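You operate a simulated robot arm through the tools that you are given. There is no shell and no other tool. Be economical: measure what you need, move in short steps, check, and stop when the job is done.

You are at the controls of a simulated robot arm. One attempt, no reset.

Task
Put the cream folded cloth from the top of the side table on top of the brown bobbin there.

It is judged by the outcome, as a careful person would: the job done as asked, and still so three seconds after it is handed in. It fails if anything else is knocked over, pushed out of place, dropped, spilled or broken. Flat cloth is picked up by pressing the open fingertips on it (5 to 10 N) and closing them slowly along it; thin cloth reads only 2 to 8 mm in the jaws.

Robot
A 6-joint arm with a two-finger parallel gripper, fixed in place. Base frame: the origin is at the foot of the arm, x ahead of it, y to its left, z up; the work surface is at about z = 0. Readings come in mm, degrees, newtons and seconds.
With the tool pointing down near the work surface it reaches from about 140 to 580 mm from the base axis. Its first joint turns from -66.0 to 66.0 degrees. Payload 2.1 kg.
Tool frame: the origin (TCP) lies between the finger pads and is the grasp point; the fingertips stand 30 mm ahead of it; z points along the fingers, y is the line along which they close. Largest opening 94 mm; finger width 28, thickness 10; the body of the gripper, 50 by 96 mm, starts 55 mm behind the TCP.
Orientation is told as [roll, pitch, yaw] about the base's x, y, z axes, in that order, counted from this pose: with the fingers straight down and closing along the base's y, the tool's x points along the base's -x, its y along +y and its z along -z.

Tools
- The arm moves only by the tool play_rows. Its argument "deltas" is a list of rows, each an object (a shift or turn left out is 0, a gripper value left out holds the last) with "translation": the shift along the tool's x, y, z in mm, a list of three; "rot": the turn, a rotation vector about the tool's x, y, z in degrees, a list of three; "fingers": the finger opening in mm, from 0 to 94. In form: [{"translation": [tx, ty, tz], "rot": [wx, wy, wz], "fingers": fingers}, ...]. A call has 1 to 8 rows; each row shifts and turns the commanded pose from where the row before left it, along the tool's axes as they then stand. Each row takes 0.2 s and may step no farther than 50 mm and 8.6 degrees from the row before; otherwise, or with a gripper value out of range, the whole call is refused. A pose out of reach is approached as far as the arm can. The call stops where the force on the tool passes 40 N (or 10 N more than at its start, if that is more) or the arm is blocked; 0.2 s more then pass. Each finger travels about 72 mm/s and halts on what it meets, pressing with about 21 N; the grip force reading is that of the motor and also rises with nothing between the fingers. The clock runs only during rows and for 0.2 s after the last one: add rows that do not move to give the fingers time. The reply holds the time, the measured pose of the TCP, the force on the tool along the base axes, the opening and the grip force, in the units named above and with some noise, and new pictures: "show" is both (left out), scene, wrist or none.
- Cameras (640 x 400 px; columns grow to the right, rows downward): "scene" is fixed at [52.8, -367.1, 488]; the picture's right is [0.82, -0.57, 0.00], its down [-0.32, -0.46, -0.83] and it looks along [0.47, 0.68, -0.56] (base axes); focal length 351 px, centre (320, 200). "wrist" rides on the gripper at [76, 14, -103] in the tool frame; the picture's right is [-0.18, 0.98, 0.00], its down [-0.75, -0.14, -0.64] and it looks along [-0.63, -0.12, 0.77] (tool axes); focal length 243 px, centre (320, 200). There is no depth. A picture from a camera that has moved, and an enlarged one, comes with that camera's place and axes in the base frame and with its lens.
- zoom(camera, box): a new picture of the part [left, top, right, bottom] of that camera's present view, enlarged. It takes no simulated time.
- job_done(): hands the job in; it is judged then, once.

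Go step by step. Nothing tells you positions but the pictures and the camera data: compare them with the known pose of the tool, close in by small moves and look again before you grip or let go. The budget is 90 turns and 170 pictures, counting those below and the enlarged ones. Unless the task says otherwise, let go and move clear before handing in, and close with one line.

The tools are called after "Request:" as a command line: name --argument value ..., lists and objects as JSON in quotes. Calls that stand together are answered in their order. play_rows: Moves the arm, as the interface text tells. Its arguments: {"type":"object","properties":{"deltas":{"type":"array"},"show":{"type":"string","enum":["both","scene","wrist","none"]}},"required":["deltas"]} The other tools are called the same way: zoom (camera, box) takes an enlarged picture of a part of a camera's view; job_done () hands the job in.

At the start:

```text
clock: 0.0
position: [284.2, -38.7, 237.0]
tcp_rot: [0.1, -0.2, 0.1]
ft_force: [0.6, 0.2, -0.1]
finger_gap: 93.8
grasp_force: 0.0
```

scene: 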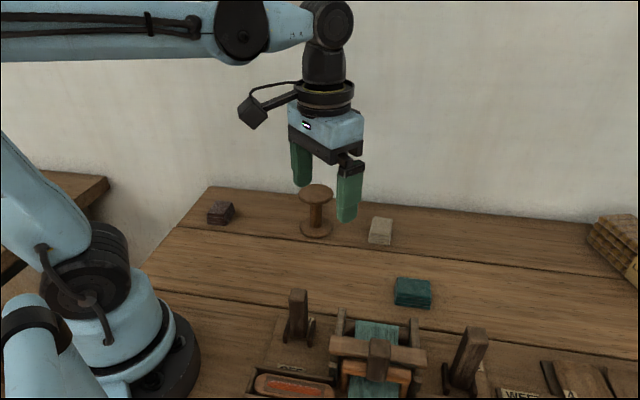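
wrist: 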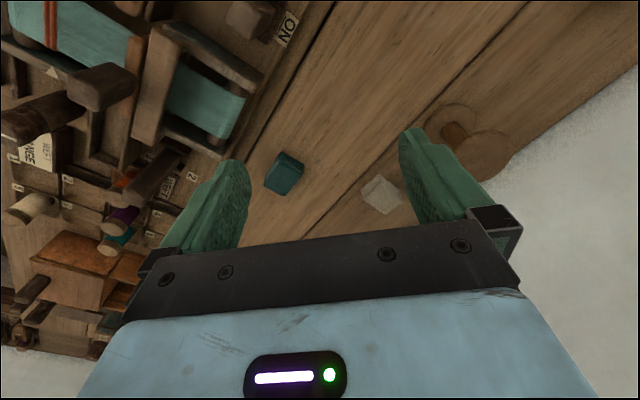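

The cream cloth looks to be near (490, 40), and the bobbin stands near (386, 127), about 100 mm tall. I'll zoom in to measure them more closely.

Request:
zoom --camera "scene" --box '[270, 170, 430, 270]'

Request:
zoom --camera "wrist" --box '[320, 80, 540, 220]'

```text
4.00 times, centred on (350, 220) of scene
camera zoom: at [52.8, -367.1, 488.0], right [0.82, -0.57, 0.0], down [-0.32, -0.46, -0.83], along [0.47, 0.68, -0.56], focal length 1402 px, centre (200, 120)
```

zoom: 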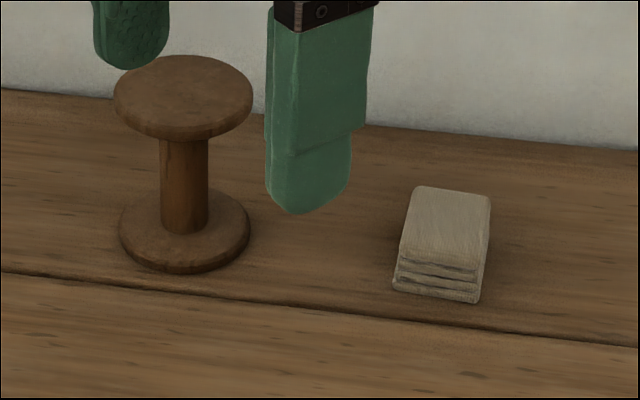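

```text
2.86 times, centred on (430, 150) of wrist
camera zoom: at [209.3, -22.3, 340.0], right [0.18, 0.98, 0.0], down [0.75, -0.14, 0.64], along [0.63, -0.12, -0.77], focal length 693 px, centre (6, 343)
```

zoom: 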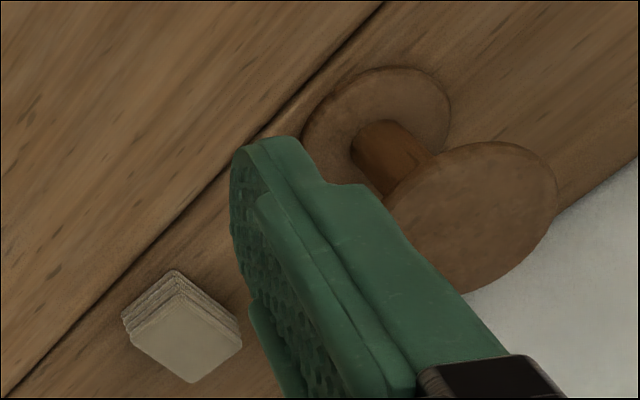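

The cloth is a stack about 42 x 58 x 20 mm, centred near (490, 38) with its long axis about 40° from x. I'll move above it at the present height and start turning the tool.

Request:
play_rows --deltas '[{"translation": [-41, 15, 0]}, {"translation": [-41, 15, 0]}, {"translation": [-41, 15, 0]}, {"translation": [-41, 15, 0]}, {"translation": [-41, 15, 0]}, {"rot": [0, 0, -8.4]}, {"rot": [0, 0, -8.4]}, {"rot": [0, 0, -8.4]}]' --show "none"

Request:
play_rows --deltas '[{"rot": [0, 0, -8.4]}, {"rot": [0, 0, -8.4]}, {"translation": [0, 0, 40]}, {"translation": [0, 0, 40]}, {"translation": [0, 0, 20]}, {}]'

```text
clock: 1.8
position: [489.7, 37.6, 238.8]
tcp_rot: [0.1, -0.1, 25.4]
ft_force: [-0.7, -0.4, 0.5]
finger_gap: 93.7
grasp_force: 0.1
```

```text
clock: 3.2
position: [489.6, 38.2, 137.7]
tcp_rot: [0.1, -0.1, 42.1]
ft_force: [0.0, 0.5, 0.1]
finger_gap: 94.3
grasp_force: 0.1
camera wrist: at [424.0, -1.7, 239.8], right [-0.52, 0.85, 0.0], down [0.65, 0.4, 0.64], along [0.55, 0.34, -0.77], focal length 243 px, centre (320, 200)
```

scene: 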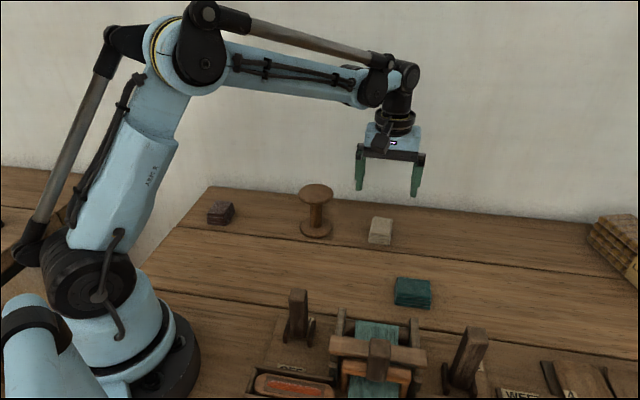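
wrist: 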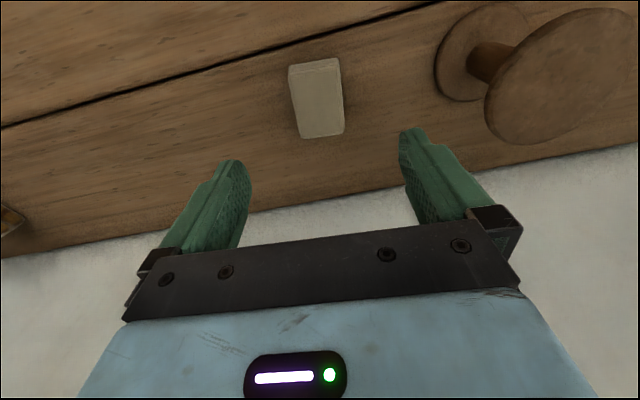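

Request:
zoom --camera "wrist" --box '[240, 40, 400, 140]'

```text
4.00 times, centred on (320, 90) of wrist
camera zoom: at [424.0, -1.7, 239.8], right [-0.52, 0.85, 0.0], down [0.65, 0.4, 0.64], along [0.55, 0.34, -0.77], focal length 970 px, centre (320, 640)
```

zoom: 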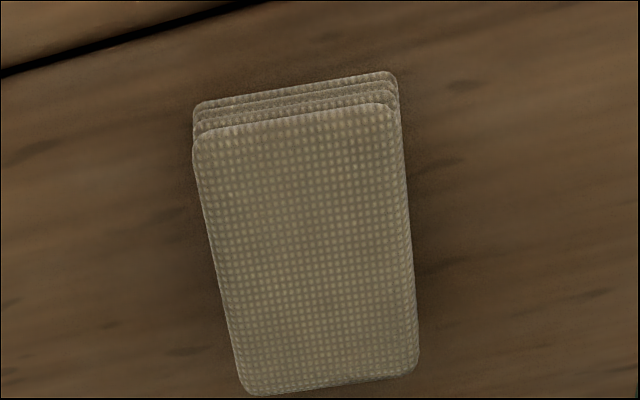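

The tool is centred over the cloth to within a few mm, and the angle is off by about 1.5°. I'll correct that and go down to just above the table.

Request:
play_rows --deltas '[{"rot": [0, 0, 1.6], "translation": [0, 0, 30]}, {"translation": [0, 0, 30]}, {"translation": [0, 0, 25]}, {"translation": [0, 0, 8]}, {"translation": [0, 0, 6]}, {"translation": [0, 0, 4]}, {}]'

```text
clock: 4.8
position: [491.0, 38.9, 35.3]
tcp_rot: [0.0, -0.2, 40.5]
ft_force: [0.5, 0.4, 0.4]
finger_gap: 94.2
grasp_force: 0.3
camera wrist: at [423.3, 0.4, 137.2], right [-0.5, 0.87, 0.0], down [0.66, 0.38, 0.64], along [0.56, 0.32, -0.77], focal length 243 px, centre (320, 200)
```

scene: 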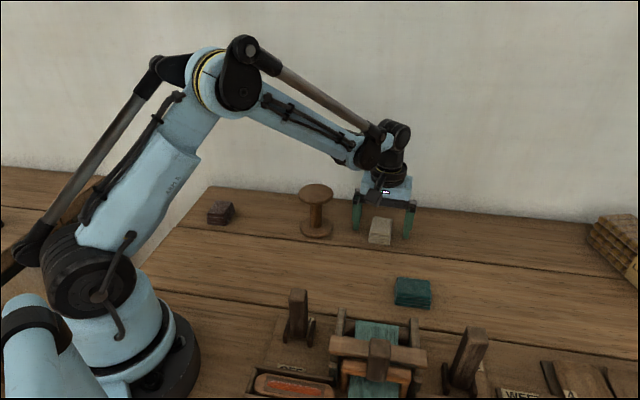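
wrist: 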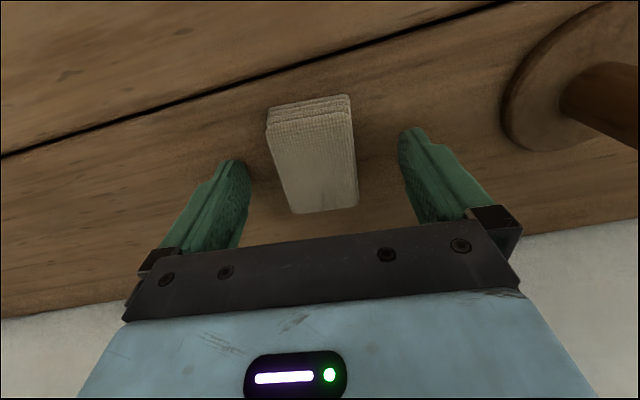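

The fingers straddle the cloth with the tips about 5 mm above the table. I'll close in steps.

Request:
play_rows --deltas '[{"fingers": 75}, {"fingers": 60}, {"fingers": 50}, {"fingers": 44}, {"fingers": 40}, {"fingers": 37}, {}, {}]'

```text
clock: 6.6
position: [489.9, 38.3, 33.8]
tcp_rot: [0.1, 0.0, 40.5]
ft_force: [-0.1, -0.1, 1.4]
finger_gap: 43.9
grasp_force: 21.2
camera wrist: at [423.3, 0.5, 137.4], right [-0.5, 0.87, 0.0], down [0.66, 0.38, 0.64], along [0.56, 0.32, -0.77], focal length 243 px, centre (320, 200)
```

scene: 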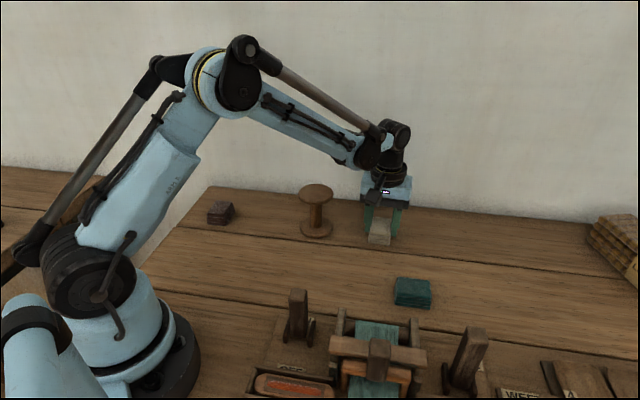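
wrist: 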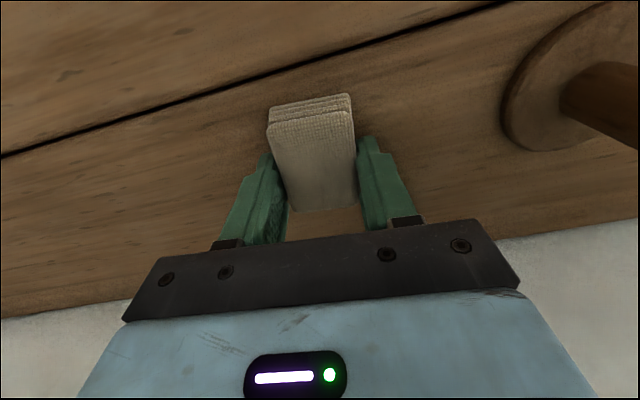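

The jaws hold the stack at 44 mm. I'll lift it slowly and check.

Request:
play_rows --deltas '[{"translation": [0, 0, -10]}, {"translation": [0, 0, -20]}, {"translation": [0, 0, -30]}, {"translation": [0, 0, -35]}, {"translation": [0, 0, -35]}, {}]'

Request:
zoom --camera "scene" --box '[270, 120, 446, 230]'

```text
clock: 8.0
position: [491.0, 37.0, 164.5]
tcp_rot: [0.0, -0.1, 40.5]
ft_force: [-0.1, 0.9, -0.7]
finger_gap: 44.1
grasp_force: 20.7
camera wrist: at [423.1, -0.4, 267.2], right [-0.5, 0.87, 0.0], down [0.66, 0.38, 0.64], along [0.56, 0.32, -0.77], focal length 243 px, centre (320, 200)
```

scene: 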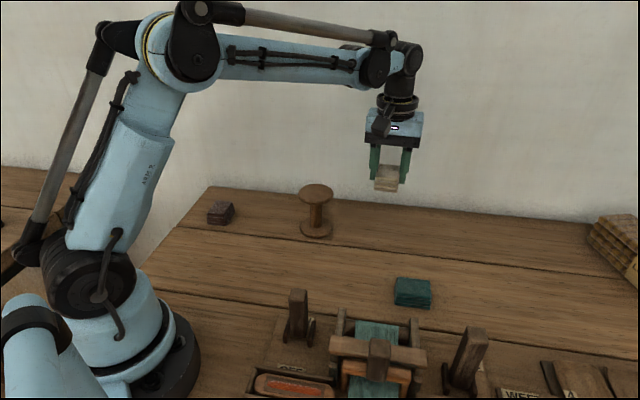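
wrist: 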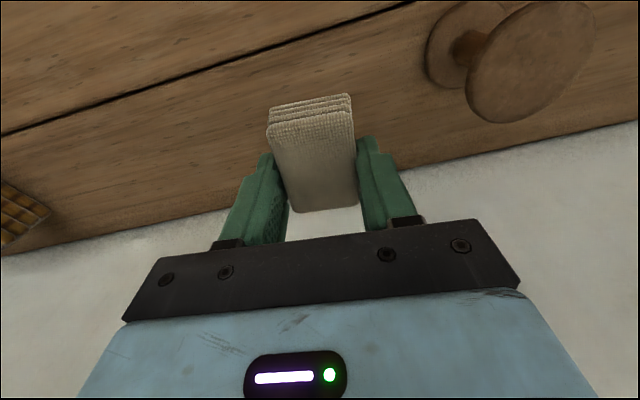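

```text
3.64 times, centred on (358, 175) of scene
camera zoom: at [52.8, -367.1, 488.0], right [0.82, -0.57, 0.0], down [-0.32, -0.46, -0.83], along [0.47, 0.68, -0.56], focal length 1275 px, centre (182, 291)
```

zoom: 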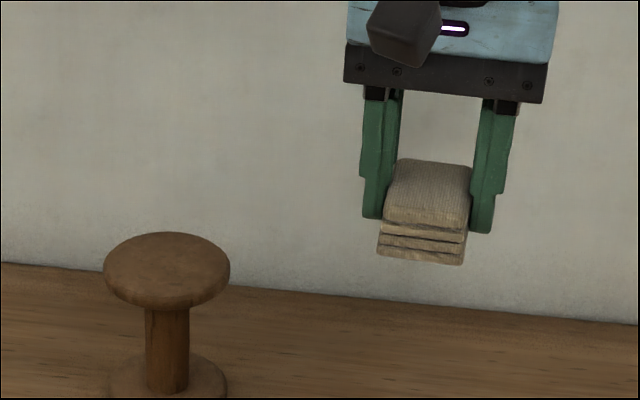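

The cloth is held firmly, with its underside about 34 mm below the TCP. Several views put the bobbin top near (384, 131) at z about 95, so I'll move over it with clearance and check.

Request:
play_rows --deltas '[{"translation": [0, 0, -10]}, {"translation": [5, 35, 0]}, {"translation": [5, 35, 0]}, {"translation": [5, 35, 0]}, {"translation": [5.3, 35.9, 0]}, {}, {}]'

Request:
zoom --camera "scene" --box '[240, 130, 400, 230]'

```text
clock: 9.6
position: [383.4, 132.4, 174.2]
tcp_rot: [0.0, -0.1, 40.5]
ft_force: [0.1, -0.2, -0.4]
finger_gap: 43.8
grasp_force: 20.8
camera wrist: at [316.6, 94.4, 277.8], right [-0.5, 0.87, 0.0], down [0.66, 0.38, 0.64], along [0.56, 0.32, -0.77], focal length 243 px, centre (320, 200)
```

scene: 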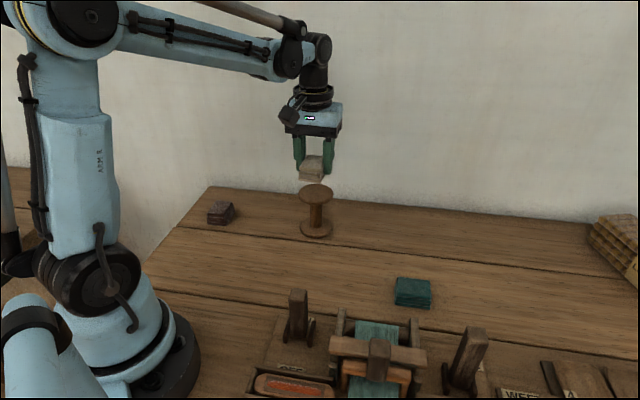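
wrist: 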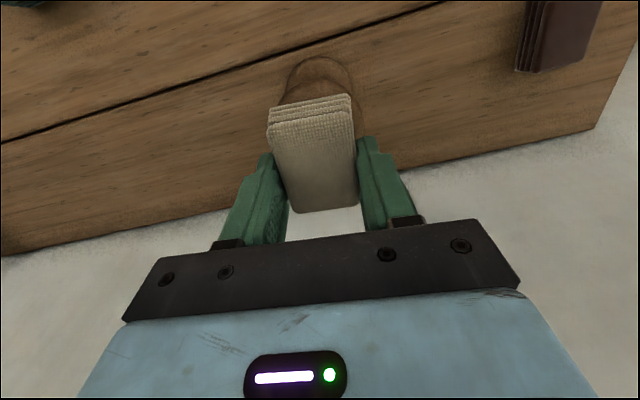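

```text
4.00 times, centred on (320, 180) of scene
camera zoom: at [52.8, -367.1, 488.0], right [0.82, -0.57, 0.0], down [-0.32, -0.46, -0.83], along [0.47, 0.68, -0.56], focal length 1402 px, centre (320, 280)
```

zoom: 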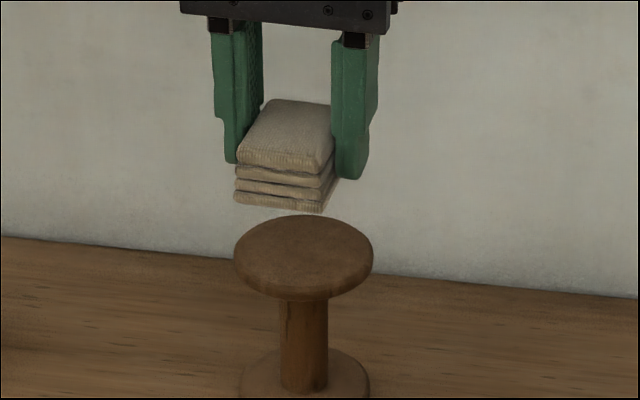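

The lateral view suggests a few mm of correction. I'll zoom the wrist view to check where the cloth sits against the bobbin's base disc.

Request:
zoom --camera "wrist" --box '[240, 40, 400, 140]'

```text
4.00 times, centred on (320, 90) of wrist
camera zoom: at [316.6, 94.4, 277.8], right [-0.5, 0.87, 0.0], down [0.66, 0.38, 0.64], along [0.56, 0.32, -0.77], focal length 970 px, centre (320, 640)
```

zoom: 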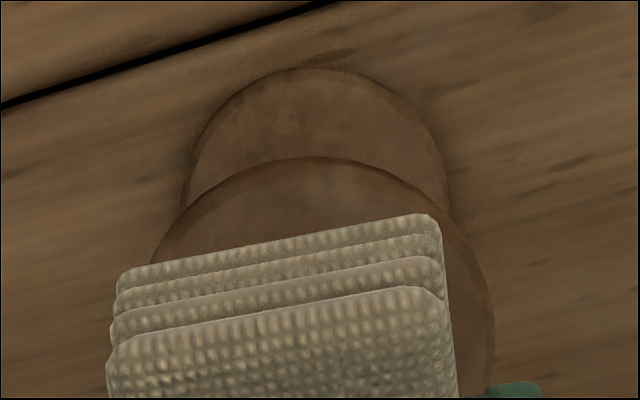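

The wrist view shows the cloth nearly centred, while the scene view suggests a small shift toward +x, −y. I'll shift 3 mm that way and go down to about 10 mm above the disc to compare at close range.

Request:
play_rows --deltas '[{"translation": [-1, -3, 10]}, {"translation": [0, 0, 13]}, {"translation": [0, 0, 10]}, {}, {}]' --show "none"

Request:
zoom --camera "scene" --box '[260, 140, 380, 215]'

Request:
zoom --camera "wrist" --box '[224, 20, 416, 140]'

```text
clock: 10.8
position: [385.5, 130.1, 141.3]
tcp_rot: [0.0, -0.1, 40.5]
ft_force: [-0.2, 0.5, 0.7]
finger_gap: 43.9
grasp_force: 21.0
```

```text
5.33 times, centred on (320, 178) of scene
camera zoom: at [52.8, -367.1, 488.0], right [0.82, -0.57, 0.0], down [-0.32, -0.46, -0.83], along [0.47, 0.68, -0.56], focal length 1870 px, centre (320, 320)
```

zoom: 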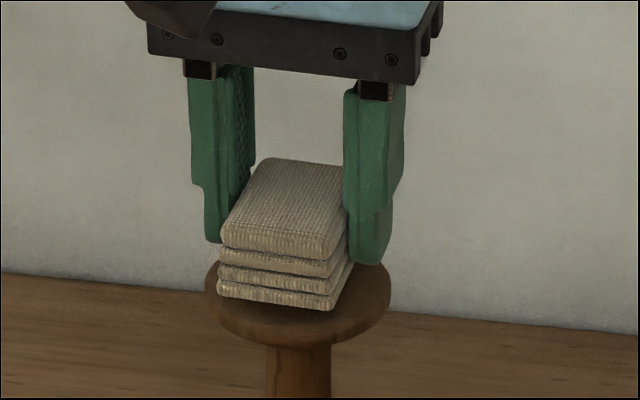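

```text
3.33 times, centred on (320, 80) of wrist
camera zoom: at [319.2, 92.4, 244.4], right [-0.5, 0.87, 0.0], down [0.66, 0.38, 0.64], along [0.56, 0.32, -0.77], focal length 809 px, centre (320, 600)
```

zoom: 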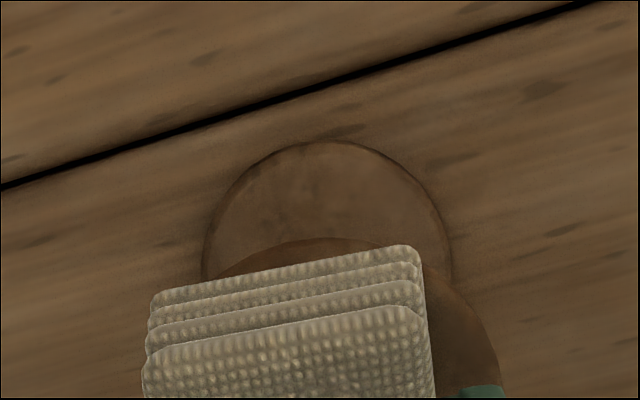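

At close range the cloth is within 2–3 mm of centre. I'll nudge it 1.5 mm and lower gently toward contact.

Request:
play_rows --deltas '[{"translation": [0, -1.5, 3]}, {"translation": [0, 0, 3]}, {"translation": [0, 0, 2]}, {}, {}]' --show "none"

Request:
zoom --camera "scene" --box '[260, 140, 380, 215]'

```text
clock: 12.0
position: [386.1, 128.6, 133.4]
tcp_rot: [0.0, -0.1, 40.4]
ft_force: [0.4, -0.5, 0.1]
finger_gap: 43.9
grasp_force: 20.9
```

```text
5.33 times, centred on (320, 178) of scene
camera zoom: at [52.8, -367.1, 488.0], right [0.82, -0.57, 0.0], down [-0.32, -0.46, -0.83], along [0.47, 0.68, -0.56], focal length 1870 px, centre (320, 320)
```

zoom: 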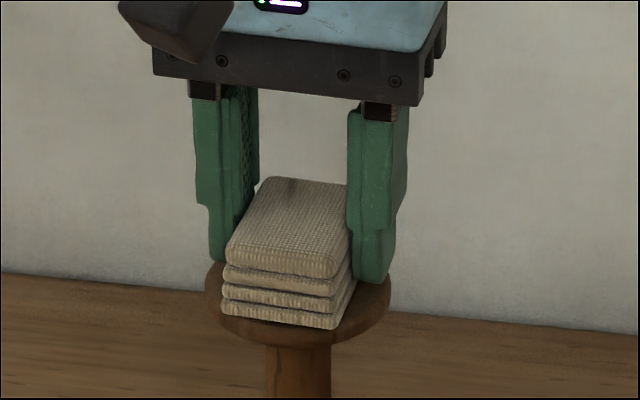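

There's a small gap left, and the cloth is slightly front-left of the disc centre. I'll nudge it 2–3 mm and lower in 1 mm steps.

Request:
play_rows --deltas '[{"translation": [-2.4, -1.4, 0]}, {"translation": [0, 0, 1]}, {"translation": [0, 0, 1]}, {}]' --show "none"

Request:
play_rows --deltas '[{"translation": [0, 0, 1]}, {}]' --show "none"

Request:
zoom --camera "scene" --box '[260, 140, 380, 215]'

```text
clock: 13.0
position: [389.1, 129.3, 131.4]
tcp_rot: [0.0, -0.1, 40.6]
ft_force: [-0.3, -0.9, -0.6]
finger_gap: 43.9
grasp_force: 21.0
```

```text
clock: 13.6
position: [390.3, 130.0, 131.3]
tcp_rot: [0.0, -0.1, 40.5]
ft_force: [-0.4, 0.4, -0.1]
finger_gap: 43.8
grasp_force: 21.2
```

```text
5.33 times, centred on (320, 178) of scene
camera zoom: at [52.8, -367.1, 488.0], right [0.82, -0.57, 0.0], down [-0.32, -0.46, -0.83], along [0.47, 0.68, -0.56], focal length 1870 px, centre (320, 320)
```

zoom: 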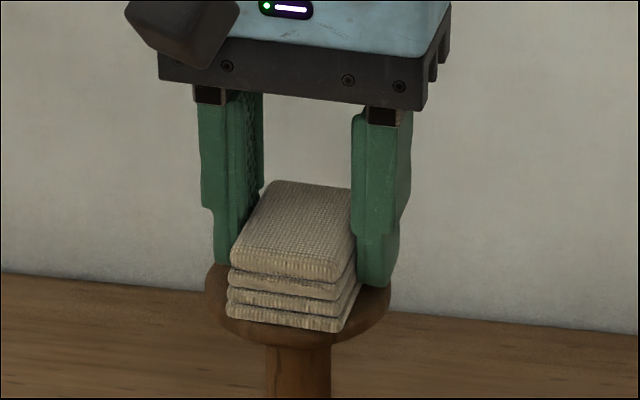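

It's now well centred on the disc and there's no contact force yet. I'll keep lowering 1 mm at a time.

Request:
play_rows --deltas '[{"translation": [0, 0, 1]}, {}]' --show "none"

Request:
play_rows --deltas '[{"translation": [0, 0, 1]}, {}]' --show "none"

Request:
zoom --camera "scene" --box '[260, 140, 380, 215]'

```text
clock: 14.2
position: [389.1, 128.8, 129.2]
tcp_rot: [0.0, 0.0, 40.4]
ft_force: [-0.1, 1.0, 4.8]
finger_gap: 44.0
grasp_force: 21.1
```

```text
clock: 14.8
position: [389.8, 129.9, 128.8]
tcp_rot: [0.0, -0.1, 40.6]
ft_force: [0.0, 0.3, 24.8]
finger_gap: 44.0
grasp_force: 21.5
```

```text
5.33 times, centred on (320, 178) of scene
camera zoom: at [52.7, -367.1, 487.9], right [0.82, -0.57, 0.0], down [-0.32, -0.46, -0.83], along [0.47, 0.68, -0.56], focal length 1870 px, centre (320, 320)
```

zoom: 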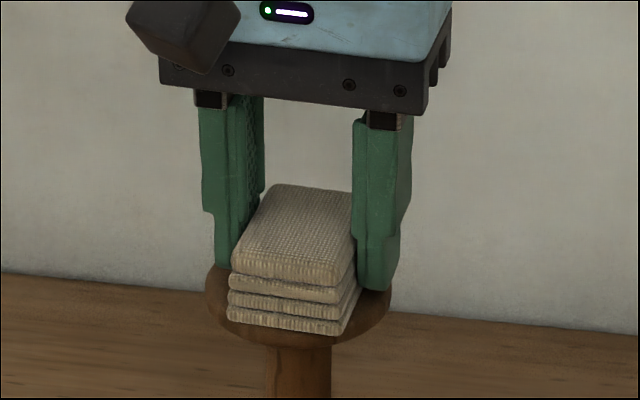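

Contact at about 25 N. I'll back off about 1 mm, then open gradually.

Request:
play_rows --deltas '[{"translation": [0, 0, -0.8]}, {}, {"fingers": 46}, {"fingers": 49}, {"fingers": 54}, {"fingers": 62}, {"fingers": 70}, {}]' --show "wrist"

Request:
zoom --camera "scene" --box '[260, 140, 380, 215]'

```text
clock: 16.6
position: [389.4, 130.7, 129.0]
tcp_rot: [-0.1, -0.1, 40.5]
ft_force: [0.2, 0.0, 0.2]
finger_gap: 70.0
grasp_force: 0.1
camera wrist: at [323.0, 92.2, 232.1], right [-0.5, 0.87, 0.0], down [0.66, 0.38, 0.64], along [0.56, 0.32, -0.77], focal length 243 px, centre (320, 200)
```

wrist: 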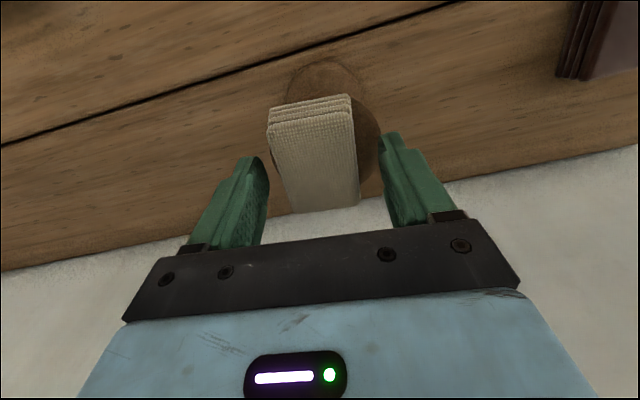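

```text
5.33 times, centred on (320, 178) of scene
camera zoom: at [52.8, -367.1, 488.0], right [0.82, -0.57, 0.0], down [-0.32, -0.46, -0.83], along [0.47, 0.68, -0.56], focal length 1870 px, centre (320, 320)
```

zoom: 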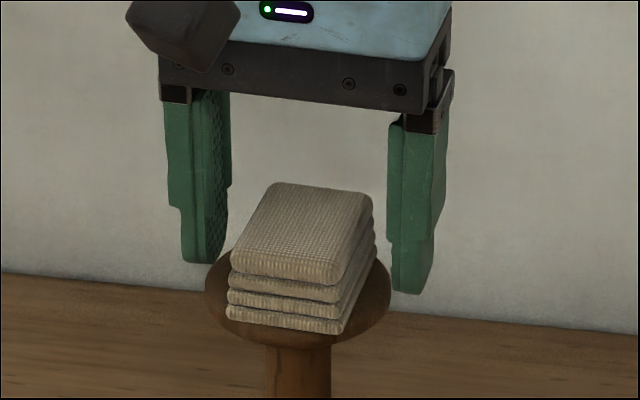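

The cloth rests centred on the bobbin top and the fingers are free. I'll retreat straight up.

Request:
play_rows --deltas '[{"translation": [0, 0, -10]}, {"translation": [0, 0, -25]}, {"translation": [0, 0, -40]}, {"translation": [0, 0, -30]}, {}, {}, {}]'

Request:
zoom --camera "scene" --box '[240, 150, 400, 250]'

```text
clock: 18.2
position: [389.4, 129.0, 234.3]
tcp_rot: [0.0, -0.1, 40.5]
ft_force: [-0.6, 0.3, 0.5]
finger_gap: 70.0
grasp_force: 0.1
camera wrist: at [322.9, 92.0, 337.1], right [-0.5, 0.87, 0.0], down [0.66, 0.38, 0.64], along [0.56, 0.32, -0.77], focal length 243 px, centre (320, 200)
```

scene: 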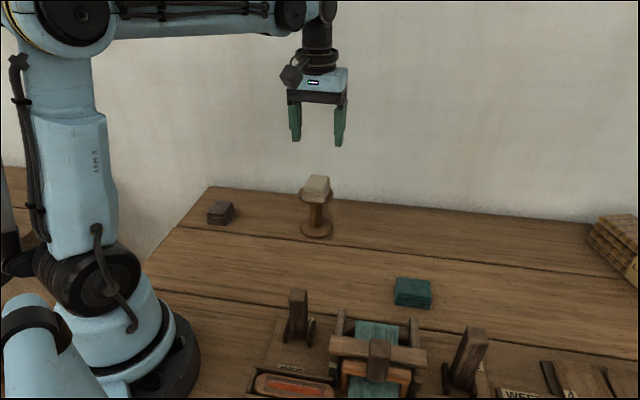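
wrist: 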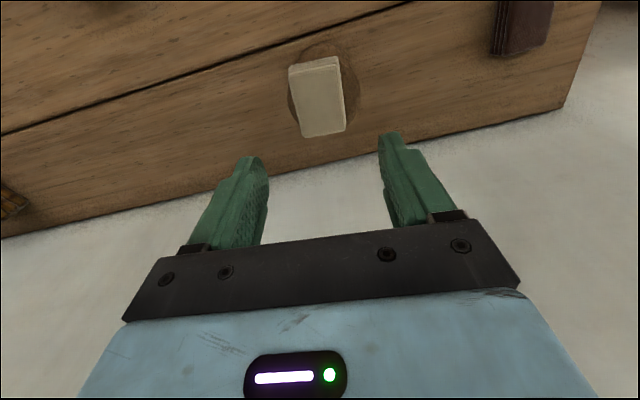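

```text
4.00 times, centred on (320, 200) of scene
camera zoom: at [52.8, -367.1, 488.0], right [0.82, -0.57, 0.0], down [-0.32, -0.46, -0.83], along [0.47, 0.68, -0.56], focal length 1402 px, centre (320, 200)
```

zoom: 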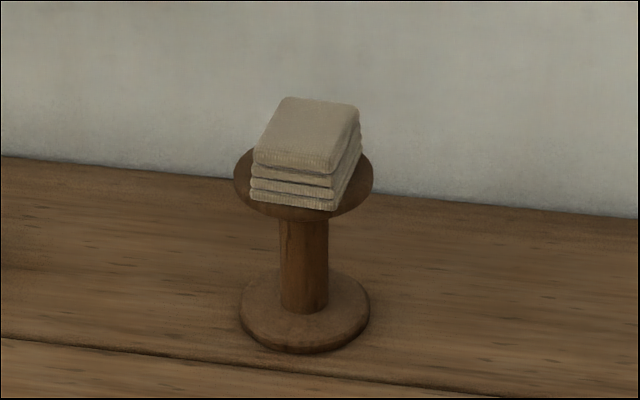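

The cloth sits steady on the bobbin, the bobbin hasn't moved, and the arm is clear, so I'm handing in the job.

Request:
job_done

```text
The job is handed in.
```

The cream folded cloth is resting on top of the brown bobbin; nothing else was moved, and the arm is clear.
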